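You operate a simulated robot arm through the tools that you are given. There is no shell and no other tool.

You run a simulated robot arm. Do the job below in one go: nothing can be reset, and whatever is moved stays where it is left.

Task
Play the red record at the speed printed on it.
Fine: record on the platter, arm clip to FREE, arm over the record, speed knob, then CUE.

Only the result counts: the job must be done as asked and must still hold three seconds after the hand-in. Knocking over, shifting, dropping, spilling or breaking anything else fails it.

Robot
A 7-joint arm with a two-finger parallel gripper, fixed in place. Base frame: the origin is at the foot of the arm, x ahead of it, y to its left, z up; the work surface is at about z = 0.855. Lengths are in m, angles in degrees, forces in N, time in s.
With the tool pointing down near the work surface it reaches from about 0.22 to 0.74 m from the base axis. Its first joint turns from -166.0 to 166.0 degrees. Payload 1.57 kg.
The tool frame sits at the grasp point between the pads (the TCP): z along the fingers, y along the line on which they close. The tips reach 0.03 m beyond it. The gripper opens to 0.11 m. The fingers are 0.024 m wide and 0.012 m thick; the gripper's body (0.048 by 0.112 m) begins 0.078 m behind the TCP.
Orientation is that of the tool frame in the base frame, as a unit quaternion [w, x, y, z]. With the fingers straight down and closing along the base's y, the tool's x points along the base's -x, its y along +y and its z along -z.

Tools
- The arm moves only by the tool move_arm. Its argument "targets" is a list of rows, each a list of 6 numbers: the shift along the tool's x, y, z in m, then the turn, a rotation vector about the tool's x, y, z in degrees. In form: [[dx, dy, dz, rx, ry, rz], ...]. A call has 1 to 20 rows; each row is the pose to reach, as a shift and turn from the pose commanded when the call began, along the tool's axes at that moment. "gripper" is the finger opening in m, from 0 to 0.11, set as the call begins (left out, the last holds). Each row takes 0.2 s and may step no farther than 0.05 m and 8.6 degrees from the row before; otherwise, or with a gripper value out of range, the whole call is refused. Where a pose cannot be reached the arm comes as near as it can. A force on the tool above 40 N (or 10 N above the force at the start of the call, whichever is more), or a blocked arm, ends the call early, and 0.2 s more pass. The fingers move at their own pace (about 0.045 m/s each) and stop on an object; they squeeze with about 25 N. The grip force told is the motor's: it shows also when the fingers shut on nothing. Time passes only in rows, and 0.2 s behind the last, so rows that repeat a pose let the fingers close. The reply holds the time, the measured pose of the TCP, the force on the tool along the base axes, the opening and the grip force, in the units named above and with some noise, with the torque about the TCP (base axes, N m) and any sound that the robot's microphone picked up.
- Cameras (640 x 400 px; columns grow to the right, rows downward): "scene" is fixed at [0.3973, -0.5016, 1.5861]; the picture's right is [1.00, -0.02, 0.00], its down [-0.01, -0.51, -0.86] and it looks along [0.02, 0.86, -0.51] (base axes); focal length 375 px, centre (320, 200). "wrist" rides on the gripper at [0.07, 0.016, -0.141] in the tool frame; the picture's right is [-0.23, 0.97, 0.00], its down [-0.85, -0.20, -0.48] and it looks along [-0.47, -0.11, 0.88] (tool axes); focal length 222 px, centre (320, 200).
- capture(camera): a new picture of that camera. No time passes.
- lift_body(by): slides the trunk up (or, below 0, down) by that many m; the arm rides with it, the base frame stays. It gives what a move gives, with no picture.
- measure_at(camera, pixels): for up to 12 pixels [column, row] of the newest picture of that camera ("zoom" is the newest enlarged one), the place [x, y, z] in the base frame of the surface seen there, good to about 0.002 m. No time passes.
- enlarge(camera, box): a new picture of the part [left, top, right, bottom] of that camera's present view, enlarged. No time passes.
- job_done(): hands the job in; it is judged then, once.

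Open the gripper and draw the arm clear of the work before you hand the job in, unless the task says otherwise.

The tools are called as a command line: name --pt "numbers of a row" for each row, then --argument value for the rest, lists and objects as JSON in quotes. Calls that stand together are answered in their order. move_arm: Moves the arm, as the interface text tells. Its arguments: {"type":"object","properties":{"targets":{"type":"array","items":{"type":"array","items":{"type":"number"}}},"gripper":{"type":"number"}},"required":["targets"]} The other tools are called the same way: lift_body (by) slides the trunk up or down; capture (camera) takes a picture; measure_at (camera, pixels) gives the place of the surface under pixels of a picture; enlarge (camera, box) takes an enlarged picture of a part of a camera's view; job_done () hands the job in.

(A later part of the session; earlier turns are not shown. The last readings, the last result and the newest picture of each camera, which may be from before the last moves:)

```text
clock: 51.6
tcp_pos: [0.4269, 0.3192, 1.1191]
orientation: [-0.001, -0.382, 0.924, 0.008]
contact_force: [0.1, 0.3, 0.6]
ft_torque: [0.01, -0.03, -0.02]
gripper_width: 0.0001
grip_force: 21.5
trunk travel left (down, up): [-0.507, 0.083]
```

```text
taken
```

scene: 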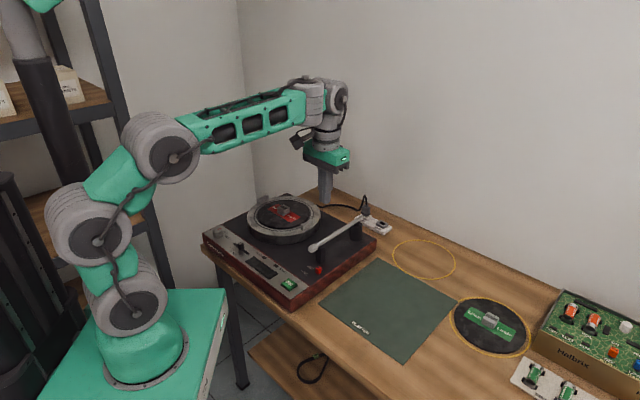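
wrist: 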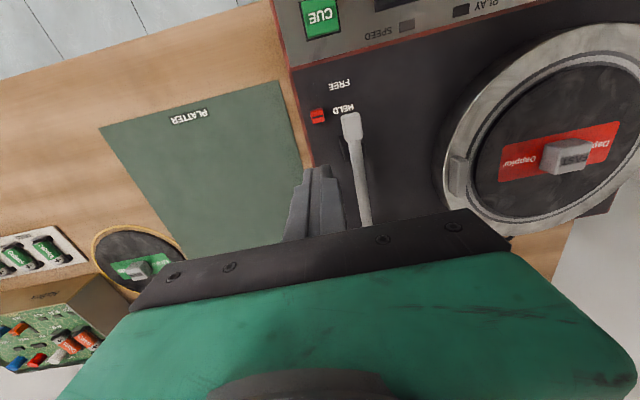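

Now the posture is properly elbow-up with no flags, at (0.427,0.319,1.119). I correct the tilt and XY slightly and descend 8 cm with the arm to see whether it stays healthy.

move_arm --pt "-0.001 0.002 0.02 0.4 0.12 0" --pt "-0.0025 0.0035 0.04 0.85 0.24 0" --pt "-0.0025 0.0035 0.06 0.85 0.24 0" --pt "-0.0025 0.0035 0.08 0.85 0.24 0"

capture --camera "scene"

capture --camera "wrist"

```text
clock: 52.6
tcp_pos: [0.4257, 0.3245, 1.0404]
orientation: [0.0, -0.382, 0.924, 0.001]
contact_force: [-0.2, 0.4, -0.5]
ft_torque: [0.01, -0.01, 0.01]
gripper_width: 0.0
grip_force: 21.3
trunk travel left (down, up): [-0.507, 0.083]
```

```text
taken
```

scene: 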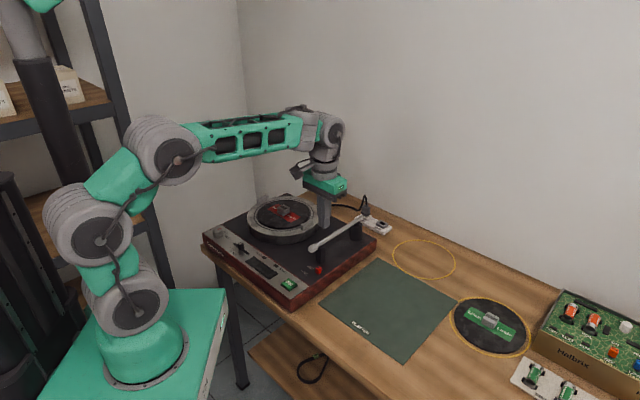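

```text
taken
```

wrist: 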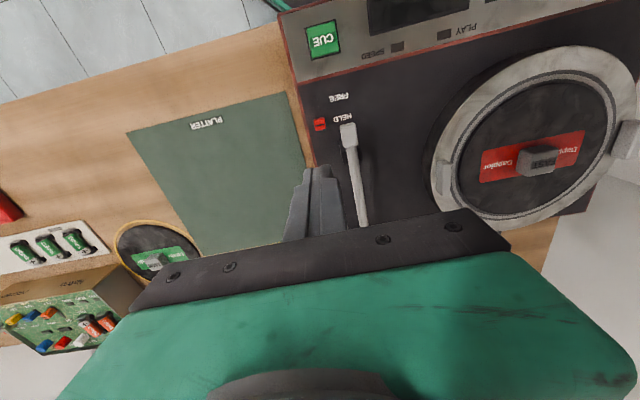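

Perfect: posture is healthy and the tilt is gone. I zoom on the clip from the wrist camera and measure it.

enlarge --camera "wrist" --box '[290, 80, 400, 190]'

measure_at --camera "zoom" --pixels '[[165, 270], [140, 225], [215, 265], [170, 160], [345, 305], [300, 260], [340, 370], [400, 320], [400, 600]]'

```text
3.64 times, centred on (345, 135) of wrist
```

zoom: 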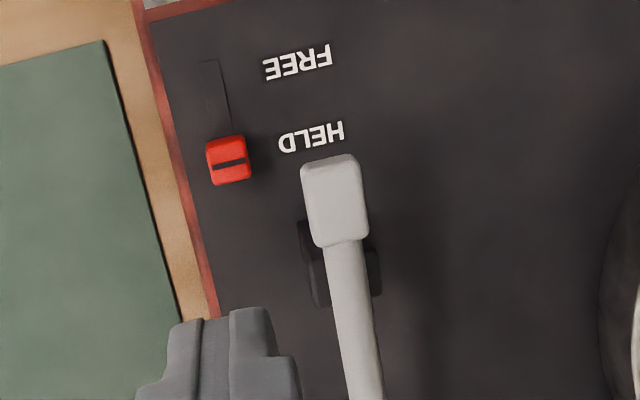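

```text
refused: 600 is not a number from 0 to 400
```

The clip is at (228,160) in this zoom, with its slot going up to (207,62) beside FREE. I measure those points.

measure_at --camera "zoom" --pixels '[[228, 160], [228, 180], [210, 150], [248, 165], [225, 140], [207, 65], [215, 125], [335, 180], [310, 200], [362, 200], [335, 240], [370, 265]]'

```text
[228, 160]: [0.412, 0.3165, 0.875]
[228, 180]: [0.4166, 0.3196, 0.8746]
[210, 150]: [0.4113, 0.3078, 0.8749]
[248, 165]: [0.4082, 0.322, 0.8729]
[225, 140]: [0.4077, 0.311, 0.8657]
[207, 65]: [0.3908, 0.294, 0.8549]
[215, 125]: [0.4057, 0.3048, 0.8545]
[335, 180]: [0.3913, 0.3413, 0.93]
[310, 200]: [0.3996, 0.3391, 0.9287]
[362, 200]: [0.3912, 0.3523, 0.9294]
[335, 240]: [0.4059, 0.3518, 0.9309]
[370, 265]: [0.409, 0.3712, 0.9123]
```

The clip's outer edge is at outward coordinate ≈0.522, the slot end at ≈0.484, and the tonearm head is 16 mm laterally clear of my closed fingers. I descend beside the clip's outer side with tips to z≈0.860.

move_arm --pt "-0.0105 0.0006 0.03 0 0 0" --pt "-0.0105 0.0006 0.07 0 0 0" --pt "-0.0105 0.0006 0.11 0 0 0" --pt "-0.0105 0.0006 0.135 0 0 0"

enlarge --camera "scene" --box '[280, 200, 380, 300]'

capture --camera "wrist"

```text
clock: 53.6
tcp_pos: [0.4328, 0.3345, 0.9063]
orientation: [0.0, -0.383, 0.924, 0.0]
contact_force: [0.0, 0.0, 0.2]
ft_torque: [0.03, -0.01, 0.0]
gripper_width: 0.0
grip_force: 21.7
trunk travel left (down, up): [-0.507, 0.083]
```

```text
4.00 times, centred on (330, 250) of scene
```

zoom: 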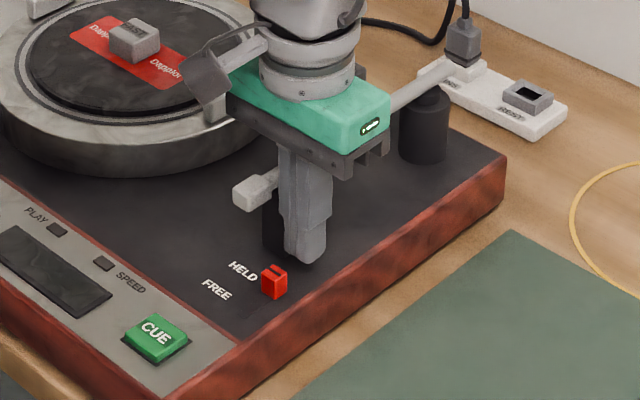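

```text
taken
```

wrist: 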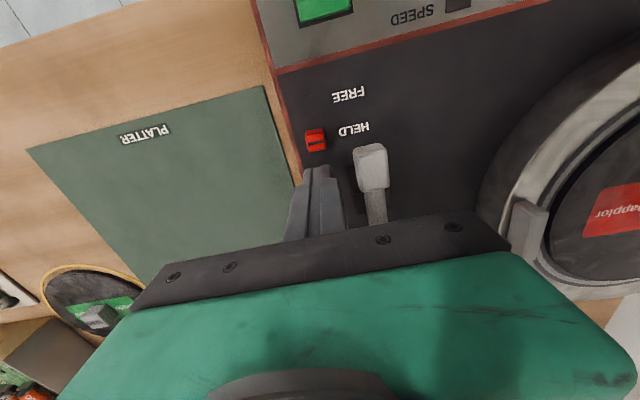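

Clear of the tonearm. I lower the last 16 mm, then push inward toward FREE in small steps.

move_arm --pt "0 -0.001 0.008 0 0 0" --pt "0 -0.001 0.016 0 0 0" --pt "0.007 -0.001 0.016 0 0 0" --pt "0.012 -0.001 0.016 0 0 0" --pt "0.017 -0.001 0.016 0 0 0" --pt "0.022 -0.001 0.016 0 0 0" --pt "0.027 -0.001 0.016 0 0 0"

enlarge --camera "scene" --box '[280, 220, 360, 300]'

enlarge --camera "wrist" --box '[260, 70, 420, 200]'

```text
clock: 55.2
tcp_pos: [0.4139, 0.3128, 0.8904]
orientation: [0.0, -0.383, 0.924, -0.001]
contact_force: [-0.1, 0.0, 0.0]
ft_torque: [0.01, 0.06, 0.0]
gripper_width: 0.0
grip_force: 20.9
trunk travel left (down, up): [-0.507, 0.083]
```

```text
5.00 times, centred on (320, 260) of scene
```

zoom: 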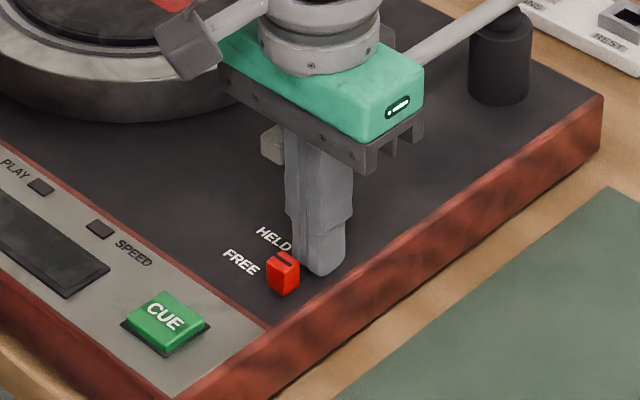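

```text
3.08 times, centred on (340, 135) of wrist
```

zoom: 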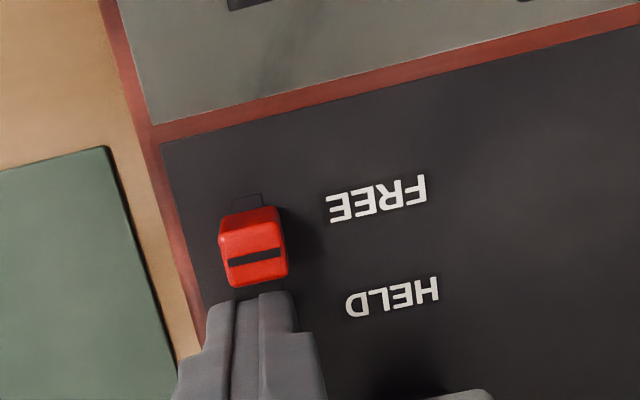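

The clip has slid nearly alongside FREE, with a few mm of slot left. I push about 8 mm more.

move_arm --pt "0.003 0 0 0 0 0" --pt "0.006 0 0 0 0 0" --pt "0.009 0 0 0 0 0"

enlarge --camera "wrist" --box '[260, 70, 420, 200]'

```text
clock: 56.0
tcp_pos: [0.4102, 0.307, 0.8906]
orientation: [0.002, -0.383, 0.924, 0.0]
contact_force: [8.8, 7.9, -3.3]
ft_torque: [0.2, -0.2, -0.03]
gripper_width: 0.0003
grip_force: 21.3
trunk travel left (down, up): [-0.507, 0.083]
```

```text
3.08 times, centred on (340, 135) of wrist
```

zoom: 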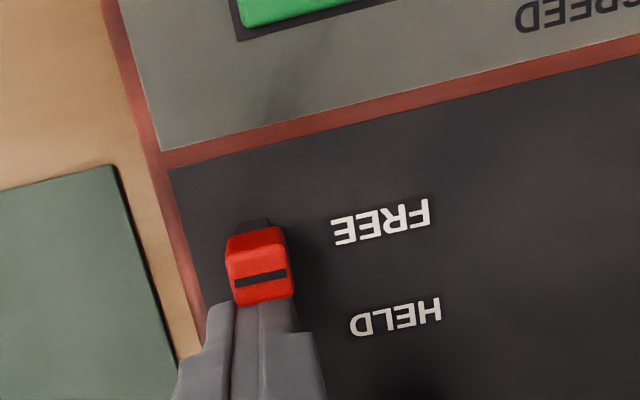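

Resistance of about 12 N shows the clip is at its FREE stop. I back off, rise to tonearm-clear height, and look at the tonearm.

move_arm --pt "-0.012 0 0 0 0 0" --pt "-0.016 0 -0.03 0 0 0" --pt "-0.016 0 -0.07 0 0 0" --pt "-0.016 0 -0.1 0 0 0"

enlarge --camera "wrist" --box '[280, 60, 460, 200]'

enlarge --camera "scene" --box '[275, 195, 385, 300]'

measure_at --camera "zoom" --pixels '[[225, 190], [245, 170], [265, 205], [390, 130], [400, 100], [470, 60], [500, 35], [255, 240], [270, 230], [240, 210]]'

```text
clock: 57.0
tcp_pos: [0.4195, 0.3169, 0.9907]
orientation: [-0.001, -0.382, 0.924, 0.0]
contact_force: [-0.2, 0.7, 0.2]
ft_torque: [-0.03, 0.01, 0.0]
gripper_width: 0.0
grip_force: 21.6
trunk travel left (down, up): [-0.507, 0.083]
```

```text
2.86 times, centred on (370, 130) of wrist
```

zoom: 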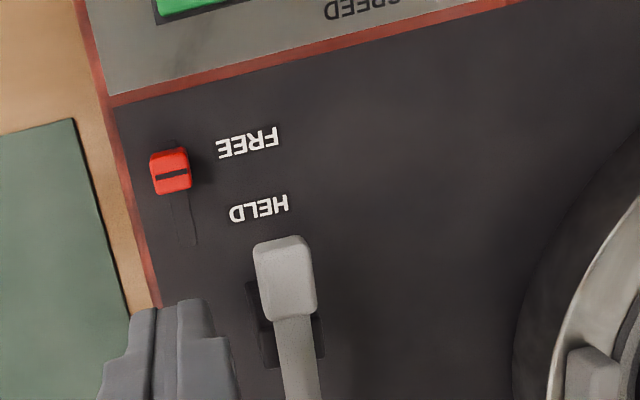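

```text
3.81 times, centred on (330, 248) of scene
```

zoom: 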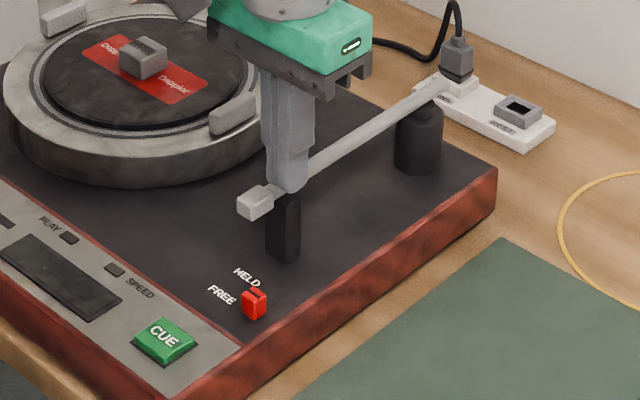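

```text
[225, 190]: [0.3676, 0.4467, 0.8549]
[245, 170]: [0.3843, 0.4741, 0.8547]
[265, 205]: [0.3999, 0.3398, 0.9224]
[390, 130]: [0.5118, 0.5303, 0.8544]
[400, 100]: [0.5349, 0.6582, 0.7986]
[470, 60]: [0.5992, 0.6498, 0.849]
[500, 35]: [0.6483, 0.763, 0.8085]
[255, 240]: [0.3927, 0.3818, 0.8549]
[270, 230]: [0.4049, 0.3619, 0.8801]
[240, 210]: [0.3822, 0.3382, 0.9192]
```

The clip sits at FREE. I measure the tonearm line and the pivot post for the sweep geometry.

measure_at --camera "zoom" --pixels '[[260, 198], [243, 206], [330, 163], [370, 138], [400, 118], [430, 95], [443, 85], [420, 140], [397, 140], [440, 135], [285, 210], [275, 205]]'

```text
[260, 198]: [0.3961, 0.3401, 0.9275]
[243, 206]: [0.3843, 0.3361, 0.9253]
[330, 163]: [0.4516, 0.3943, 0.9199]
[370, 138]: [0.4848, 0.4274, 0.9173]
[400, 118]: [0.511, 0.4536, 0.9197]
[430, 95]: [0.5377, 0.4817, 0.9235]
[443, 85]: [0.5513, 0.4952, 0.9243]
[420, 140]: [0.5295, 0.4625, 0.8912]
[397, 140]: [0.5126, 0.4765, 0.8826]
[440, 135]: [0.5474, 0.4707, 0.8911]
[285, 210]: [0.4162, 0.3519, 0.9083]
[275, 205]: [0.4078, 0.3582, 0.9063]
```

The pivot is at about (0.530,0.480), the head at radius ≈0.195, and angle 224.8°; the target is ≈167° so that the head hangs over the record. I place the closed fingers beside the head (tip z≈0.914, above post top 0.908 and lugs 0.911) and begin a slow sweep.

move_arm --pt "0.0047 0.0059 0.02 0 0 0" --pt "0.0047 0.0059 0.0467 0 0 0" --pt "0.0047 0.0059 0.0467 0 0 0"

enlarge --camera "wrist" --box '[280, 60, 460, 200]'

enlarge --camera "scene" --box '[275, 195, 385, 300]'

```text
clock: 57.9
tcp_pos: [0.4134, 0.3199, 0.9417]
orientation: [0.001, -0.383, 0.924, 0.0]
contact_force: [0.7, 0.7, -0.3]
ft_torque: [0.0, 0.01, 0.0]
gripper_width: 0.0001
grip_force: 21.9
trunk travel left (down, up): [-0.507, 0.083]
```

```text
2.86 times, centred on (370, 130) of wrist
```

zoom: 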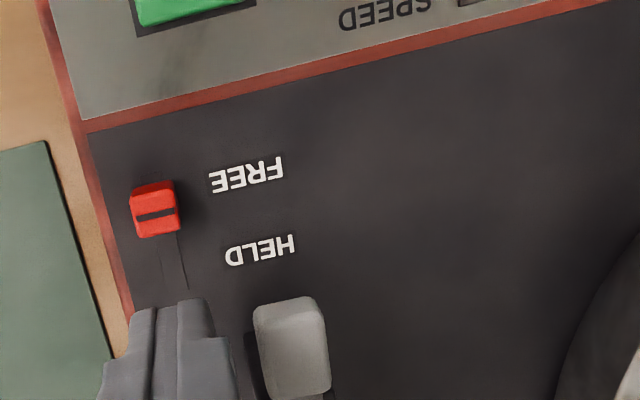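

```text
3.81 times, centred on (330, 248) of scene
```

zoom: 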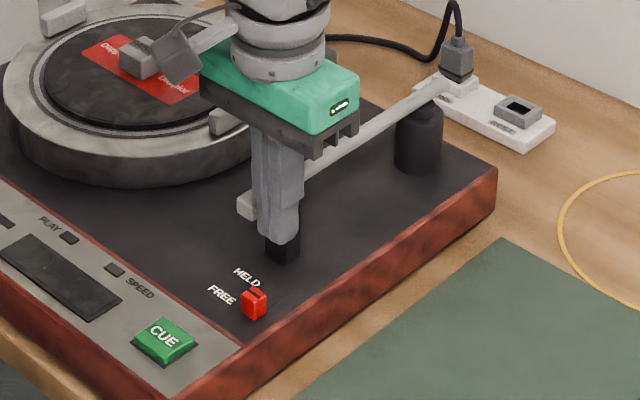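

Positioned right beside the head. I sweep the first part slowly (to about 204°).

move_arm --pt "0.001 0.012 -0.001 0 0 0" --pt "0.002 0.02 -0.001 0 0 0" --pt "0.0025 0.029 -0.001 0 0 0" --pt "0.0025 0.041 -0.001 0 0 0" --pt "0.002 0.054 -0.001 0 0 0" --pt "0 0.067 -0.001 0 0 0" --pt "-0.0025 0.08 -0.001 0 0 0"

enlarge --camera "scene" --box '[255, 185, 385, 300]'

capture --camera "wrist"

```text
clock: 59.5
tcp_pos: [0.3567, 0.3767, 0.9442]
orientation: [0.001, -0.383, 0.924, 0.0]
contact_force: [0.3, 0.6, -0.7]
ft_torque: [0.02, -0.01, 0.01]
gripper_width: 0.0001
grip_force: 21.2
trunk travel left (down, up): [-0.507, 0.083]
```

```text
3.48 times, centred on (320, 242) of scene
```

zoom: 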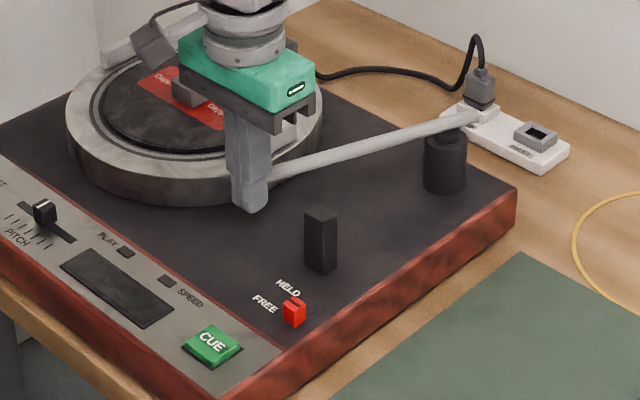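

```text
taken
```

wrist: 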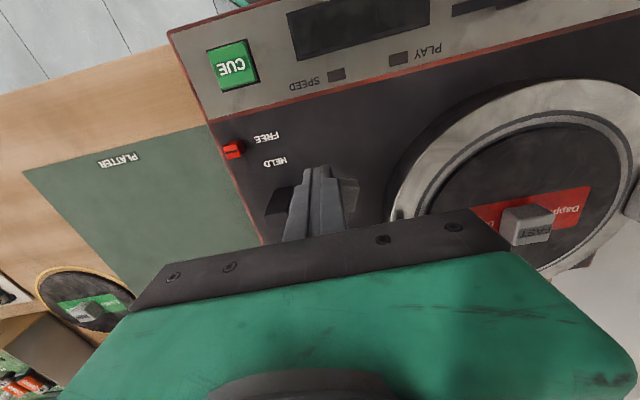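

The arm follows the finger cleanly off its post. I continue the sweep to about 180°.

move_arm --pt "-0.005 0.0128 0 0 0 0" --pt "-0.0106 0.0252 0 0 0 0" --pt "-0.0165 0.0376 0 0 0 0" --pt "-0.0225 0.0498 0 0 0 0" --pt "-0.03 0.0615 0 0 0 0" --pt "-0.0379 0.0728 0 0 0 0"

enlarge --camera "scene" --box '[235, 165, 385, 285]'

capture --camera "wrist"

```text
clock: 60.9
tcp_pos: [0.3328, 0.4554, 0.9443]
orientation: [-0.001, -0.383, 0.924, 0.0]
contact_force: [0.4, -0.5, -0.4]
ft_torque: [-0.04, 0.0, 0.0]
gripper_width: 0.0
grip_force: 20.9
trunk travel left (down, up): [-0.507, 0.083]
```

```text
3.33 times, centred on (310, 225) of scene
```

zoom: 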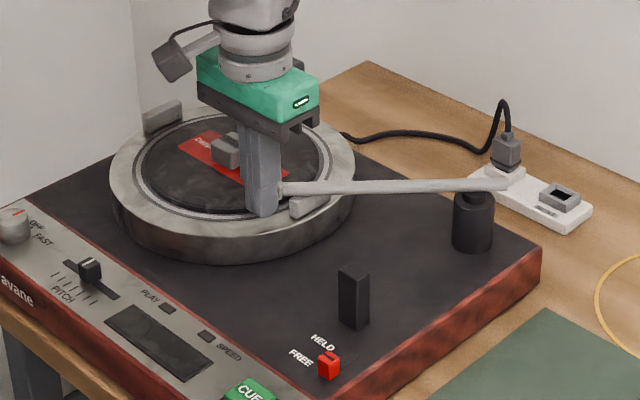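

```text
taken
```

wrist: 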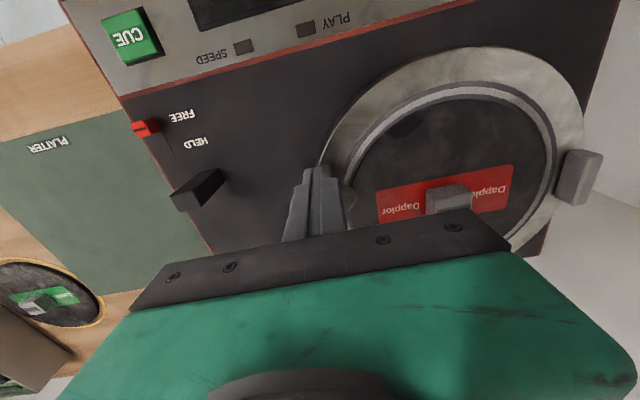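

The tonearm clears the lug and is nearly over the record. I continue to about 168° and then check where the head is.

move_arm --pt "-0.0064 0.008 0 0 0 0" --pt "-0.0129 0.0161 0 0 0 0" --pt "-0.0206 0.0234 0 0 0 0" --pt "-0.0284 0.0306 0 0 0 0"

enlarge --camera "scene" --box '[235, 165, 385, 285]'

capture --camera "wrist"

```text
clock: 61.9
tcp_pos: [0.3309, 0.498, 0.9435]
orientation: [0.0, -0.383, 0.924, 0.0]
contact_force: [0.7, -0.8, 0.2]
ft_torque: [-0.01, -0.01, 0.01]
gripper_width: 0.0
grip_force: 21.1
trunk travel left (down, up): [-0.507, 0.083]
```

```text
3.33 times, centred on (310, 225) of scene
```

zoom: 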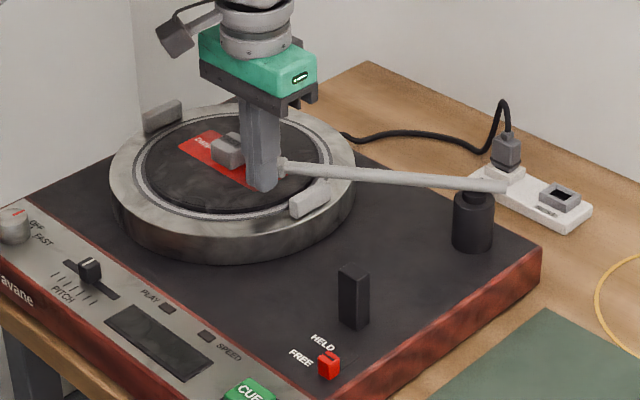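

```text
taken
```

wrist: 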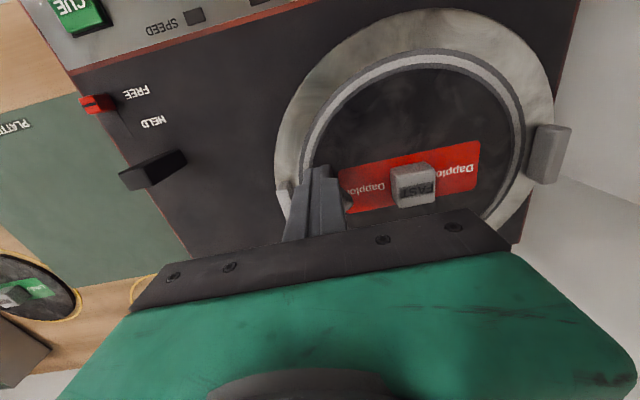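

The arm head is now over the record near the finger. I back the finger off 1 cm and rise to check the tonearm's resting place.

move_arm --pt "0.0099 -0.0071 0 0 0 0" --pt "0.0099 -0.0071 -0.04 0 0 0" --pt "0.0099 -0.0071 -0.08 0 0 0" --pt "0.02 -0.02 -0.12 0 0 0" --pt "0.03 -0.04 -0.14 0 0 0"

enlarge --camera "scene" --box '[235, 165, 385, 285]'

measure_at --camera "zoom" --pixels '[[262, 170], [275, 165], [285, 168], [340, 170], [430, 180]]'

capture --camera "scene"

capture --camera "wrist"

```text
clock: 63.0
tcp_pos: [0.3393, 0.4466, 1.085]
orientation: [-0.001, -0.383, 0.924, 0.0]
contact_force: [0.2, -0.4, 1.0]
ft_torque: [0.0, 0.02, -0.01]
gripper_width: 0.0
grip_force: 20.8
trunk travel left (down, up): [-0.507, 0.083]
```

```text
3.33 times, centred on (310, 225) of scene
```

zoom: 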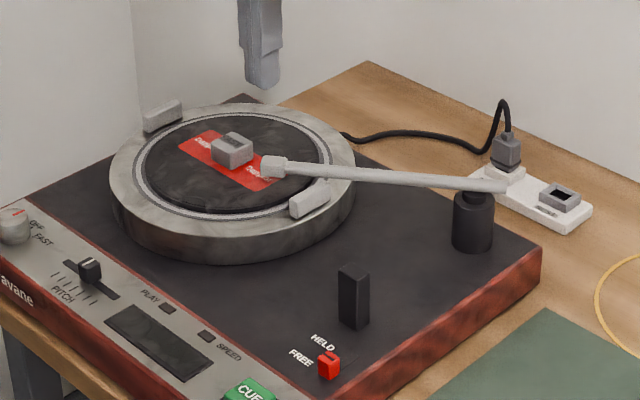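

```text
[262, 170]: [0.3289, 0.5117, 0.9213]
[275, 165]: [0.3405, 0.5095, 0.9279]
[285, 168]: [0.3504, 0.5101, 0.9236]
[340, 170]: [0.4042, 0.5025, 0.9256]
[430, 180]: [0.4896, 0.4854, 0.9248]
```

```text
taken
```

scene: 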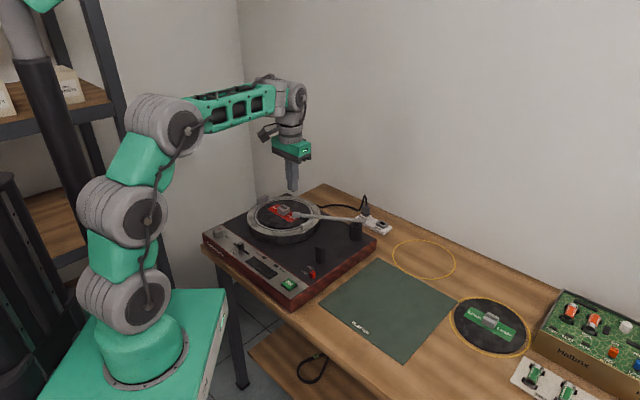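

```text
taken
```

wrist: 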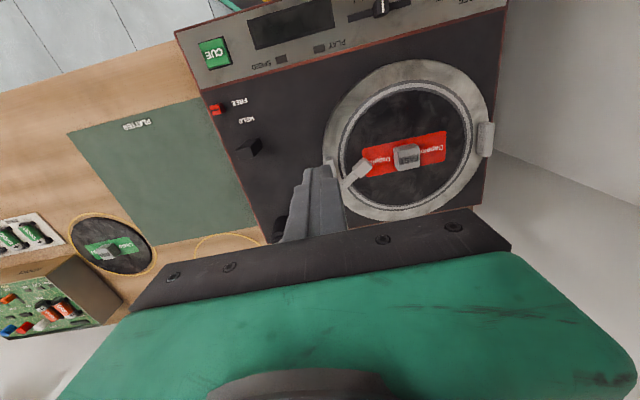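

The head is at about (0.340,0.515), 7 cm from the record centre and inside its 8.6 cm radius, and it stays put. Next is the speed knob: I move high above that corner to view it from the wrist camera.

move_arm --pt "0.0289 0.0295 0 0 0 0" --pt "0.0578 0.059 0 0 0 0" --pt "0.0867 0.0885 0 0 0 0" --pt "0.1156 0.118 0 0 0 0" --pt "0.1444 0.1475 0 0 0 0" --pt "0.1733 0.177 0 0 0 0" --pt "0.2022 0.2065 0 0 0 0" --gripper 0.06

capture --camera "wrist"

capture --camera "scene"

```text
clock: 64.7
tcp_pos: [0.0484, 0.4494, 1.0841]
orientation: [0.0, -0.383, 0.924, 0.001]
contact_force: [-0.9, 0.2, -0.2]
ft_torque: [-0.02, 0.04, 0.0]
gripper_width: 0.06
grip_force: 0.1
trunk travel left (down, up): [-0.507, 0.083]
```

```text
taken
```

wrist: 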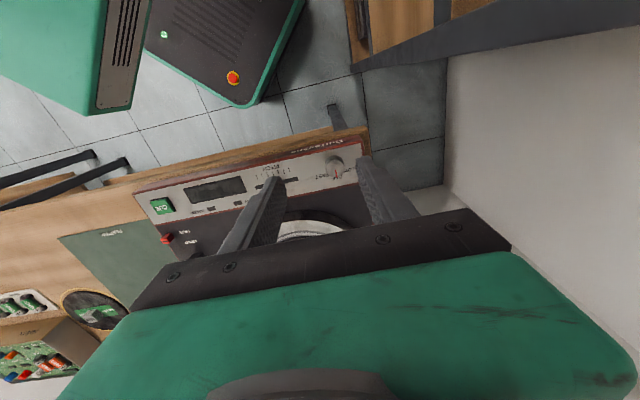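

```text
taken
```

scene: 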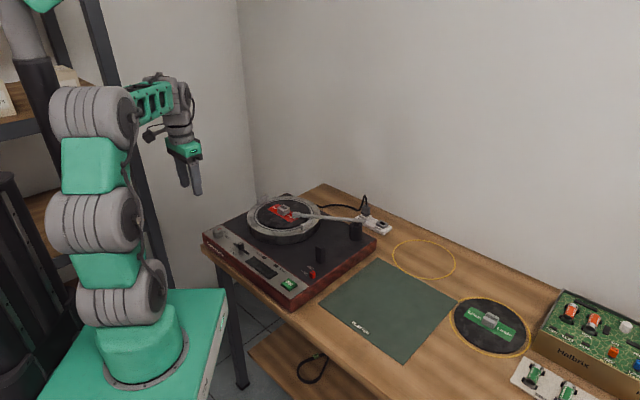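

The knob is at (336,167) in the wrist view. I enlarge it and measure.

enlarge --camera "wrist" --box '[240, 130, 370, 215]'

measure_at --camera "zoom" --pixels '[[470, 180], [430, 175], [515, 165], [470, 150], [480, 215], [385, 245], [545, 210], [175, 255], [60, 390]]'

enlarge --camera "scene" --box '[200, 222, 250, 262]'

measure_at --camera "zoom" --pixels '[[240, 90], [180, 100], [300, 90], [240, 60], [230, 160], [300, 75], [270, 80], [340, 120], [390, 180], [335, 150]]'

```text
4.71 times, centred on (305, 172) of wrist
```

zoom: 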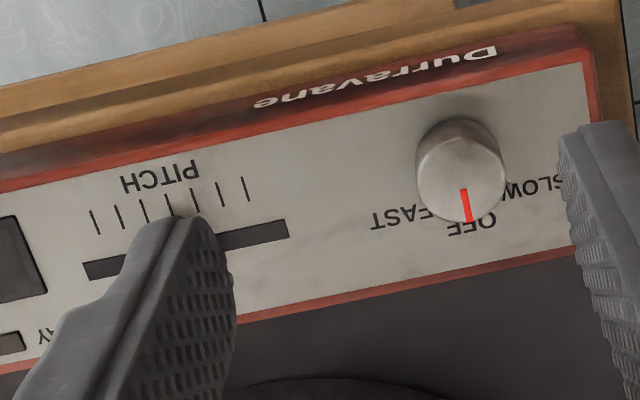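

```text
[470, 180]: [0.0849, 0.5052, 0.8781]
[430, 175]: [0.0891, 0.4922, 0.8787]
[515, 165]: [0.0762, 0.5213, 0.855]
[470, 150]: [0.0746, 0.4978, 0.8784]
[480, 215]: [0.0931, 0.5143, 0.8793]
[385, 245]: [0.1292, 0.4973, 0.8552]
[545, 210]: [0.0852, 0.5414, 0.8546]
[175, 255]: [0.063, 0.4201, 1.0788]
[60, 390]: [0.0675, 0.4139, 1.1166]
```

```text
10.00 times, centred on (225, 242) of scene
```

zoom: 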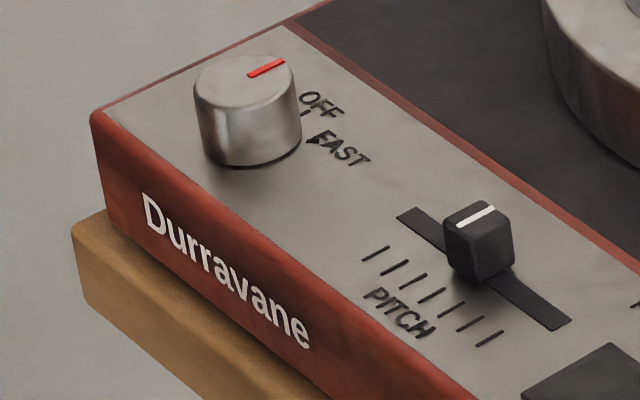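

```text
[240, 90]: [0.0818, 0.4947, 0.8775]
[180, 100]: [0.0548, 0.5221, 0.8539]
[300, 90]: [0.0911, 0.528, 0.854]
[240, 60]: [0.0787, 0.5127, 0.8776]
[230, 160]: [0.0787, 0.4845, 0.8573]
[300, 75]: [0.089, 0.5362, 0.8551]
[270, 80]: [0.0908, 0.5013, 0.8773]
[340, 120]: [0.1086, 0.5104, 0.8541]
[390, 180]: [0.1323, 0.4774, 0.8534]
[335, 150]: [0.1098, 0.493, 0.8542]
```

OFF, SLOW and FAST positions surround the knob, with the red mark pointing to OFF at azimuth ≈45°. I measure the tick marks to get the FAST angle.

enlarge --camera "scene" --box '[216, 224, 238, 242]'

measure_at --camera "zoom" --pixels '[[320, 200], [330, 170], [340, 230], [300, 150], [200, 100]]'

enlarge --camera "wrist" --box '[305, 145, 360, 190]'

measure_at --camera "zoom" --pixels '[[230, 250], [320, 200], [370, 260], [420, 250], [300, 300], [440, 220], [160, 290], [480, 210]]'

```text
16.00 times, centred on (227, 233) of scene
```

zoom: 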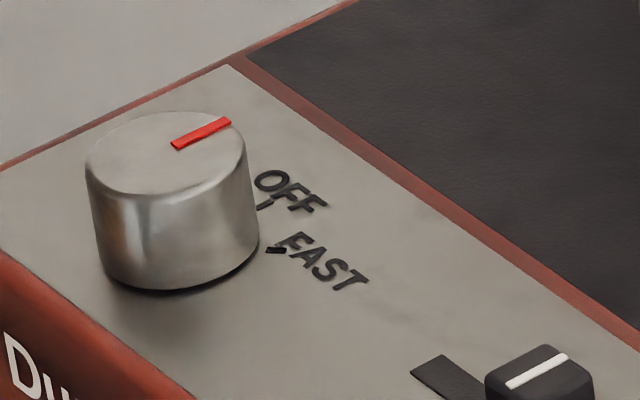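

```text
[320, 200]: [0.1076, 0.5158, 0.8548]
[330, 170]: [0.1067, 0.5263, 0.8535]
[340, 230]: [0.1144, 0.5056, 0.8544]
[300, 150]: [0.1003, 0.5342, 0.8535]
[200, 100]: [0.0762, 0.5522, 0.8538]
```

```text
8.89 times, centred on (332, 168) of wrist
```

zoom: 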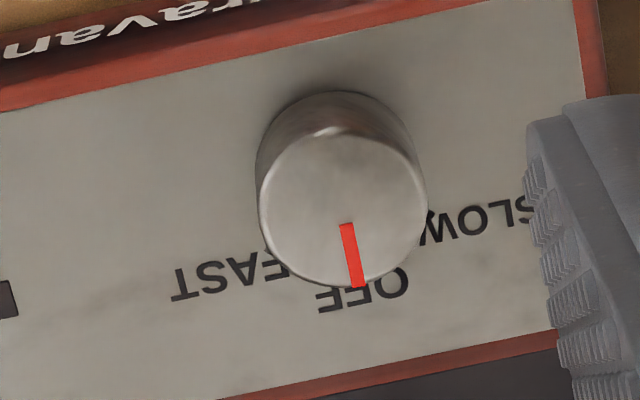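

```text
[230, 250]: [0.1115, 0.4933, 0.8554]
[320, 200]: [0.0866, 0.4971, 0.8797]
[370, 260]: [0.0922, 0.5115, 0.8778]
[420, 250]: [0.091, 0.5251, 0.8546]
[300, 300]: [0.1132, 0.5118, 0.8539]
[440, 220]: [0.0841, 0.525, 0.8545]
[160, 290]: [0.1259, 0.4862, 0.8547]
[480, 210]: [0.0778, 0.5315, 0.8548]
```

The knob centre is about (0.084,0.5005), radius ≈16.5 mm, top 0.878; FAST is about 60° clockwise (seen from above) from OFF. I move above the knob and lower to tips just above it to check alignment.

move_arm --pt "-0.0306 0.0055 0.02 0 0 0" --pt "-0.0613 0.011 0.05 0 0 0" --pt "-0.0613 0.011 0.09 0 0 0" --pt "-0.0613 0.011 0.13 0 0 0" --pt "-0.0613 0.011 0.155 0 0 0"

capture --camera "wrist"

enlarge --camera "scene" --box '[185, 190, 265, 260]'

capture --camera "scene"

```text
clock: 65.8
tcp_pos: [0.0835, 0.5023, 0.9292]
orientation: [-0.001, -0.383, 0.924, 0.0]
contact_force: [0.0, 0.1, -0.3]
ft_torque: [0.02, -0.01, -0.01]
gripper_width: 0.0598
grip_force: 0.2
trunk travel left (down, up): [-0.507, 0.083]
```

```text
taken
```

wrist: 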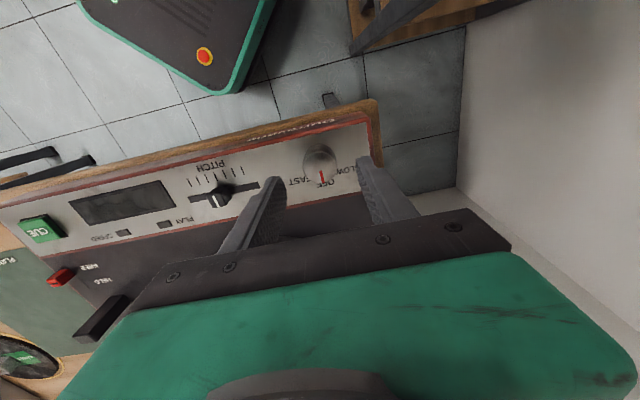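

```text
5.71 times, centred on (225, 225) of scene
```

zoom: 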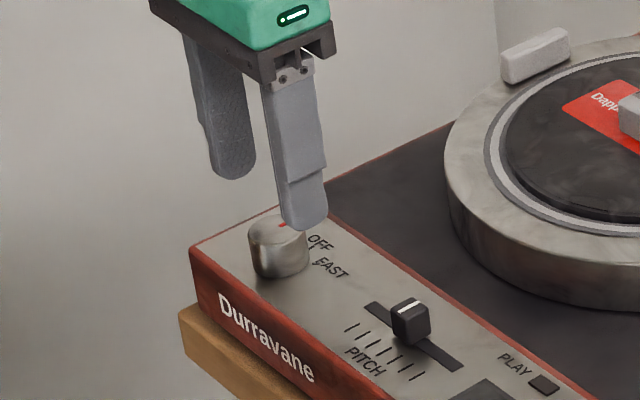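

```text
taken
```

scene: 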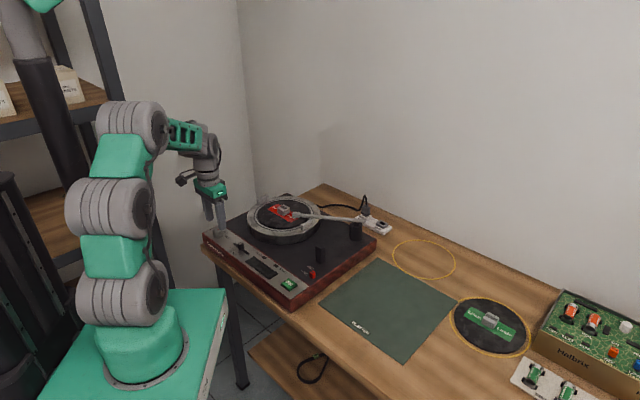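

The tips hover 2 cm over the knob. I refine the knob's centre once more from this closer view.

enlarge --camera "wrist" --box '[285, 130, 365, 200]'

measure_at --camera "zoom" --pixels '[[160, 170], [380, 175], [270, 115], [275, 250], [285, 235], [270, 185], [200, 120], [350, 230], [200, 230], [350, 130]]'

```text
5.71 times, centred on (325, 165) of wrist
```

zoom: 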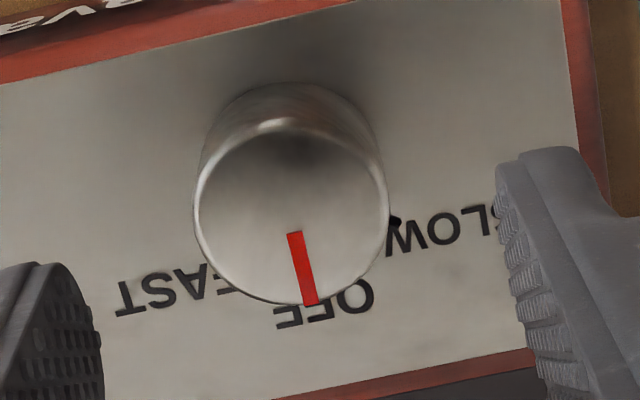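

```text
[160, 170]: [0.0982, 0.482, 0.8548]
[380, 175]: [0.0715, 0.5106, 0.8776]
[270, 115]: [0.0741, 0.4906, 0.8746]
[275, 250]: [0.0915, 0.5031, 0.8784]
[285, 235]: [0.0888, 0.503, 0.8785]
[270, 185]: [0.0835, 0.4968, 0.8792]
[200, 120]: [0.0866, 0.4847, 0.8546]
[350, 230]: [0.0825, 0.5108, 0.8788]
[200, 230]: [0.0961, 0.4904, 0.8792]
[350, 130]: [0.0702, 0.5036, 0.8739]
```

The refined knob centre is (0.0855,0.502). I nudge 2 mm, lower until the tips are about 5 mm above the panel, and close on the knob.

move_arm --pt "-0.0012 -0.0016 0.01 0 0 0" --pt "-0.0012 -0.0016 0.025 0 0 0" --pt "-0.0012 -0.0016 0.038 0 0 0"

move_arm --pt "0 0 0 0 0 0" --pt "0 0 0 0 0 0" --pt "0 0 0 0 0 0" --pt "0 0 0 0 0 0" --gripper 0.0

enlarge --camera "scene" --box '[185, 190, 265, 260]'

capture --camera "wrist"

```text
clock: 66.7
tcp_pos: [0.0868, 0.5009, 0.8904]
orientation: [0.0, -0.383, 0.924, 0.0]
contact_force: [0.7, 0.5, -0.5]
ft_torque: [0.03, 0.0, 0.01]
gripper_width: 0.0603
grip_force: 0.1
trunk travel left (down, up): [-0.507, 0.083]
```

```text
clock: 67.7
tcp_pos: [0.0859, 0.503, 0.8909]
orientation: [0.001, -0.383, 0.924, 0.001]
contact_force: [-9.5, 9.0, -3.3]
ft_torque: [0.39, -0.3, 0.0]
gripper_width: 0.0319
grip_force: 34.9
trunk travel left (down, up): [-0.507, 0.083]
```

```text
5.71 times, centred on (225, 225) of scene
```

zoom: 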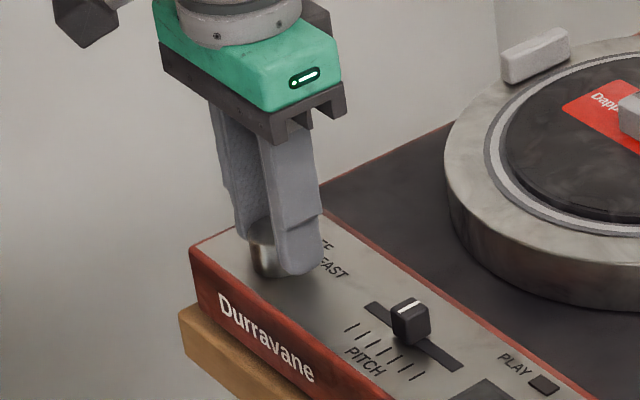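

```text
taken
```

wrist: 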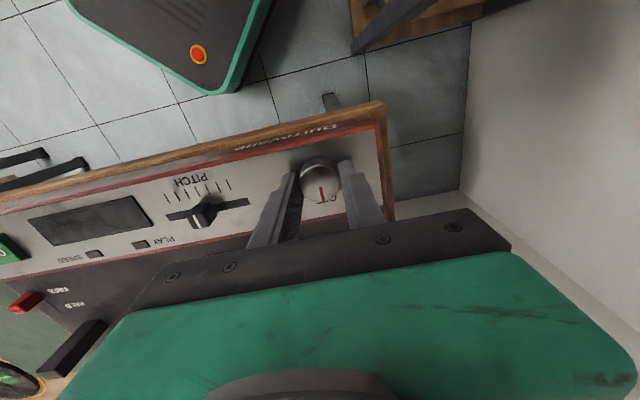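

Gripped at 32 mm, but with a 13 N side load toward +y_t. I relieve it by shifting 1.5 mm that way.

move_arm --pt "0 0.0015 0 0 0 0" --pt "0 0.0015 0 0 0 0"

```text
clock: 68.2
tcp_pos: [0.0865, 0.5026, 0.8915]
orientation: [0.0, -0.382, 0.924, 0.001]
contact_force: [-4.9, 4.5, 1.2]
ft_torque: [0.71, -0.14, 0.05]
gripper_width: 0.0315
grip_force: 40.1
trunk travel left (down, up): [-0.507, 0.083]
```

The side load halved; I shift another 1 mm and start turning clockwise (as seen from above), 30° first.

move_arm --pt "0 0.001 0 0 0 0" --pt "0 0.001 0 0 0 7.5" --pt "0 0.001 0 0 0 15" --pt "0 0.001 0 0 0 22.5" --pt "0 0.001 0 0 0 30"

enlarge --camera "wrist" --box '[270, 130, 380, 210]'

```text
clock: 69.5
tcp_pos: [0.0869, 0.5019, 0.8902]
orientation: [0.0, -0.13, 0.992, 0.0]
contact_force: [5.8, -5.1, 5.7]
ft_torque: [0.24, -0.64, -0.01]
gripper_width: 0.0315
grip_force: 40.4
trunk travel left (down, up): [-0.507, 0.083]
```

```text
5.00 times, centred on (325, 170) of wrist
```

zoom: 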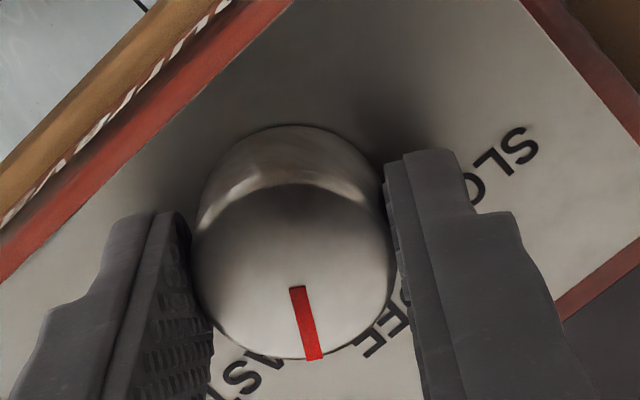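

The knob turns with the gripper; the mark is now between OFF and FAST. I turn the remaining 30°.

move_arm --pt "0 0 0 0 0 7.5" --pt "0 0 0 0 0 15" --pt "0 0 0 0 0 22.5" --pt "0 0 0 0 0 30"

enlarge --camera "wrist" --box '[270, 130, 380, 210]'

enlarge --camera "scene" --box '[185, 190, 345, 310]'

```text
clock: 70.5
tcp_pos: [0.0842, 0.5016, 0.8912]
orientation: [-0.001, 0.13, 0.991, 0.0]
contact_force: [5.7, -9.0, 4.6]
ft_torque: [0.2, 0.05, 0.23]
gripper_width: 0.0314
grip_force: 40.4
trunk travel left (down, up): [-0.507, 0.083]
```

```text
5.00 times, centred on (325, 170) of wrist
```

zoom: 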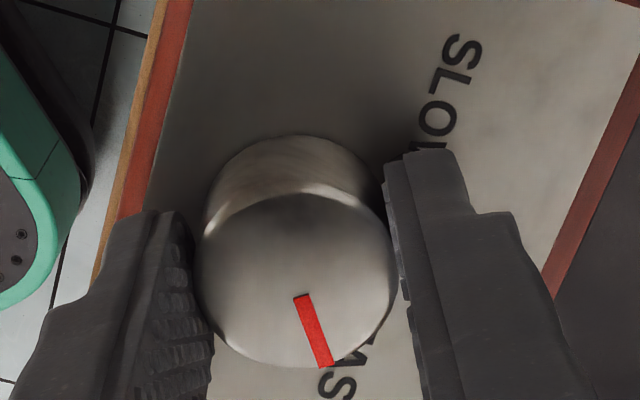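

```text
3.33 times, centred on (265, 250) of scene
```

zoom: 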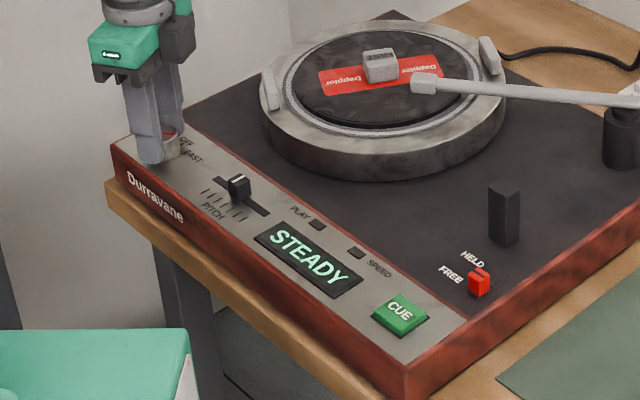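

The knob slipped slightly at its end stop, the platter is turning and the display reads STEADY. I release the knob, rise, and inspect.

move_arm --pt "0 0 0 0 0 0" --pt "0 0 0 0 0 0" --pt "0 0 0 0 0 0" --pt "0 0 -0.03 0 0 0" --pt "0 0 -0.07 0 0 0" --pt "0 0 -0.11 0 0 0" --gripper 0.06

enlarge --camera "wrist" --box '[240, 110, 400, 220]'

enlarge --camera "scene" --box '[185, 190, 345, 310]'

capture --camera "scene"

```text
clock: 71.8
tcp_pos: [0.0852, 0.5025, 1.001]
orientation: [0.001, 0.13, 0.992, 0.0]
contact_force: [0.1, 0.5, 0.5]
ft_torque: [-0.02, 0.02, -0.01]
gripper_width: 0.06
grip_force: 0.0
trunk travel left (down, up): [-0.507, 0.083]
```

```text
3.64 times, centred on (320, 165) of wrist
```

zoom: 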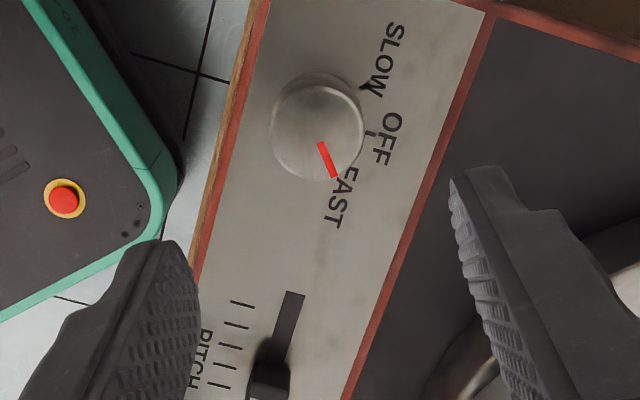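

```text
3.33 times, centred on (265, 250) of scene
```

zoom: 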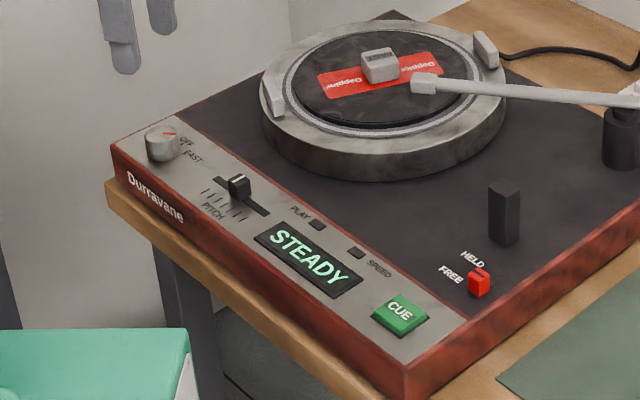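

```text
taken
```

scene: 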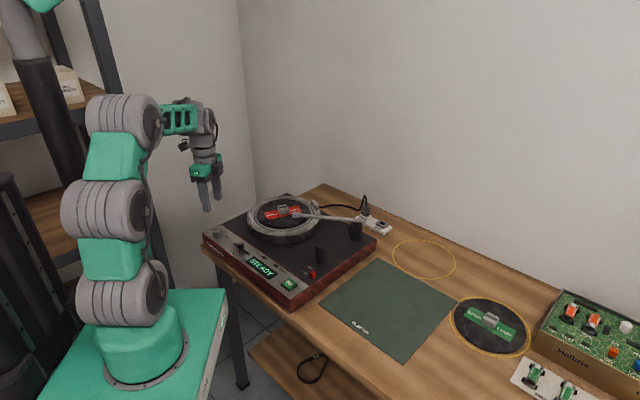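

The display still reads STEADY and the platter is turned. I verify the knob mark's direction against the FAST tick by measuring.

enlarge --camera "wrist" --box '[295, 115, 355, 175]'

enlarge --camera "scene" --box '[216, 224, 238, 242]'

enlarge --camera "scene" --box '[255, 235, 310, 295]'

```text
6.67 times, centred on (325, 145) of wrist
```

zoom: 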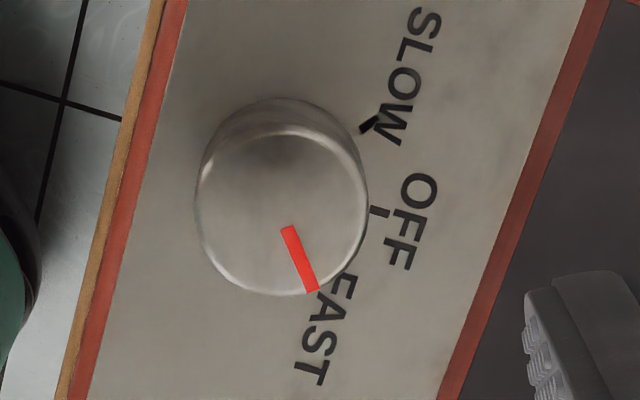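

```text
16.00 times, centred on (227, 233) of scene
```

zoom: 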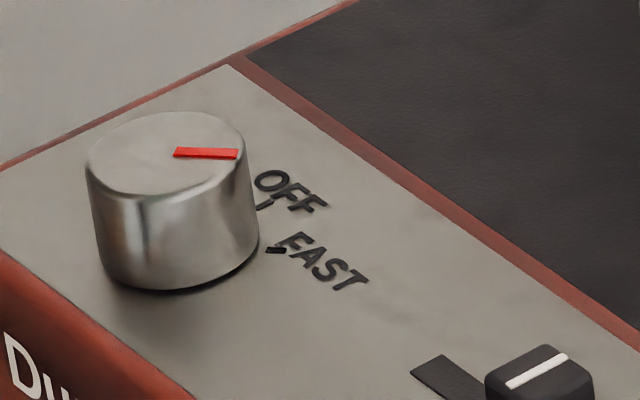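

```text
6.67 times, centred on (282, 265) of scene
```

zoom: 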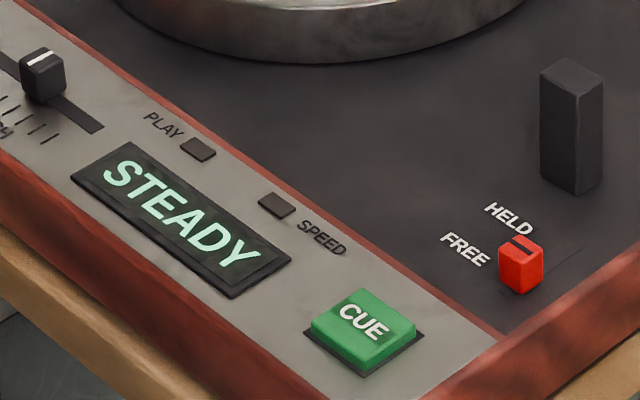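

The mark is parallel to the FAST tick, so the knob is set. Now CUE: I move over to above the button at about (0.329,0.271), turning the hand back and closing the fingers.

move_arm --pt "-0.0329 -0.0178 -0.02 0 0 -6.67" --pt "-0.0657 -0.0356 -0.03 0 0 -13.3" --pt "-0.0986 -0.0535 -0.03 0 0 -20" --pt "-0.1314 -0.0713 -0.03 0 0 -26.7" --pt "-0.1643 -0.0891 -0.03 0 0 -33.3" --pt "-0.1971 -0.1069 -0.03 0 0 -40" --pt "-0.23 -0.1248 -0.03 0 0 -46.7" --pt "-0.2628 -0.1426 -0.03 0 0 -53.3" --pt "-0.2957 -0.1604 -0.03 0 0 -60" --gripper 0.0

capture --camera "wrist"

capture --camera "scene"

```text
clock: 73.8
tcp_pos: [0.3293, 0.2718, 1.0294]
orientation: [0.0, -0.383, 0.924, 0.0]
contact_force: [-0.5, -0.1, 0.0]
ft_torque: [-0.01, -0.02, 0.01]
gripper_width: 0.0
grip_force: 21.2
trunk travel left (down, up): [-0.507, 0.083]
```

```text
taken
```

wrist: 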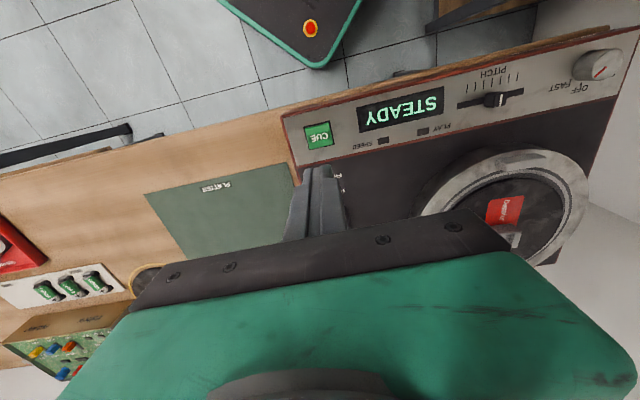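

```text
taken
```

scene: 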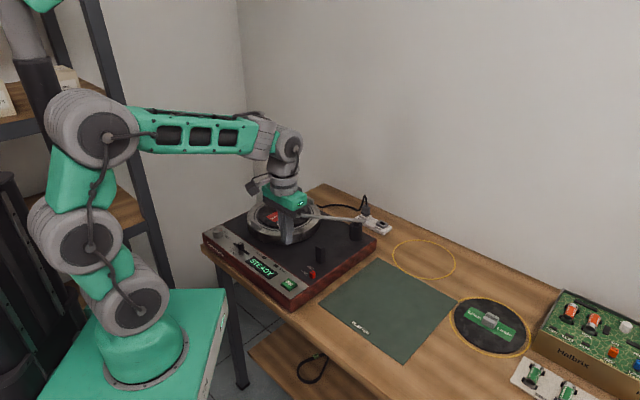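

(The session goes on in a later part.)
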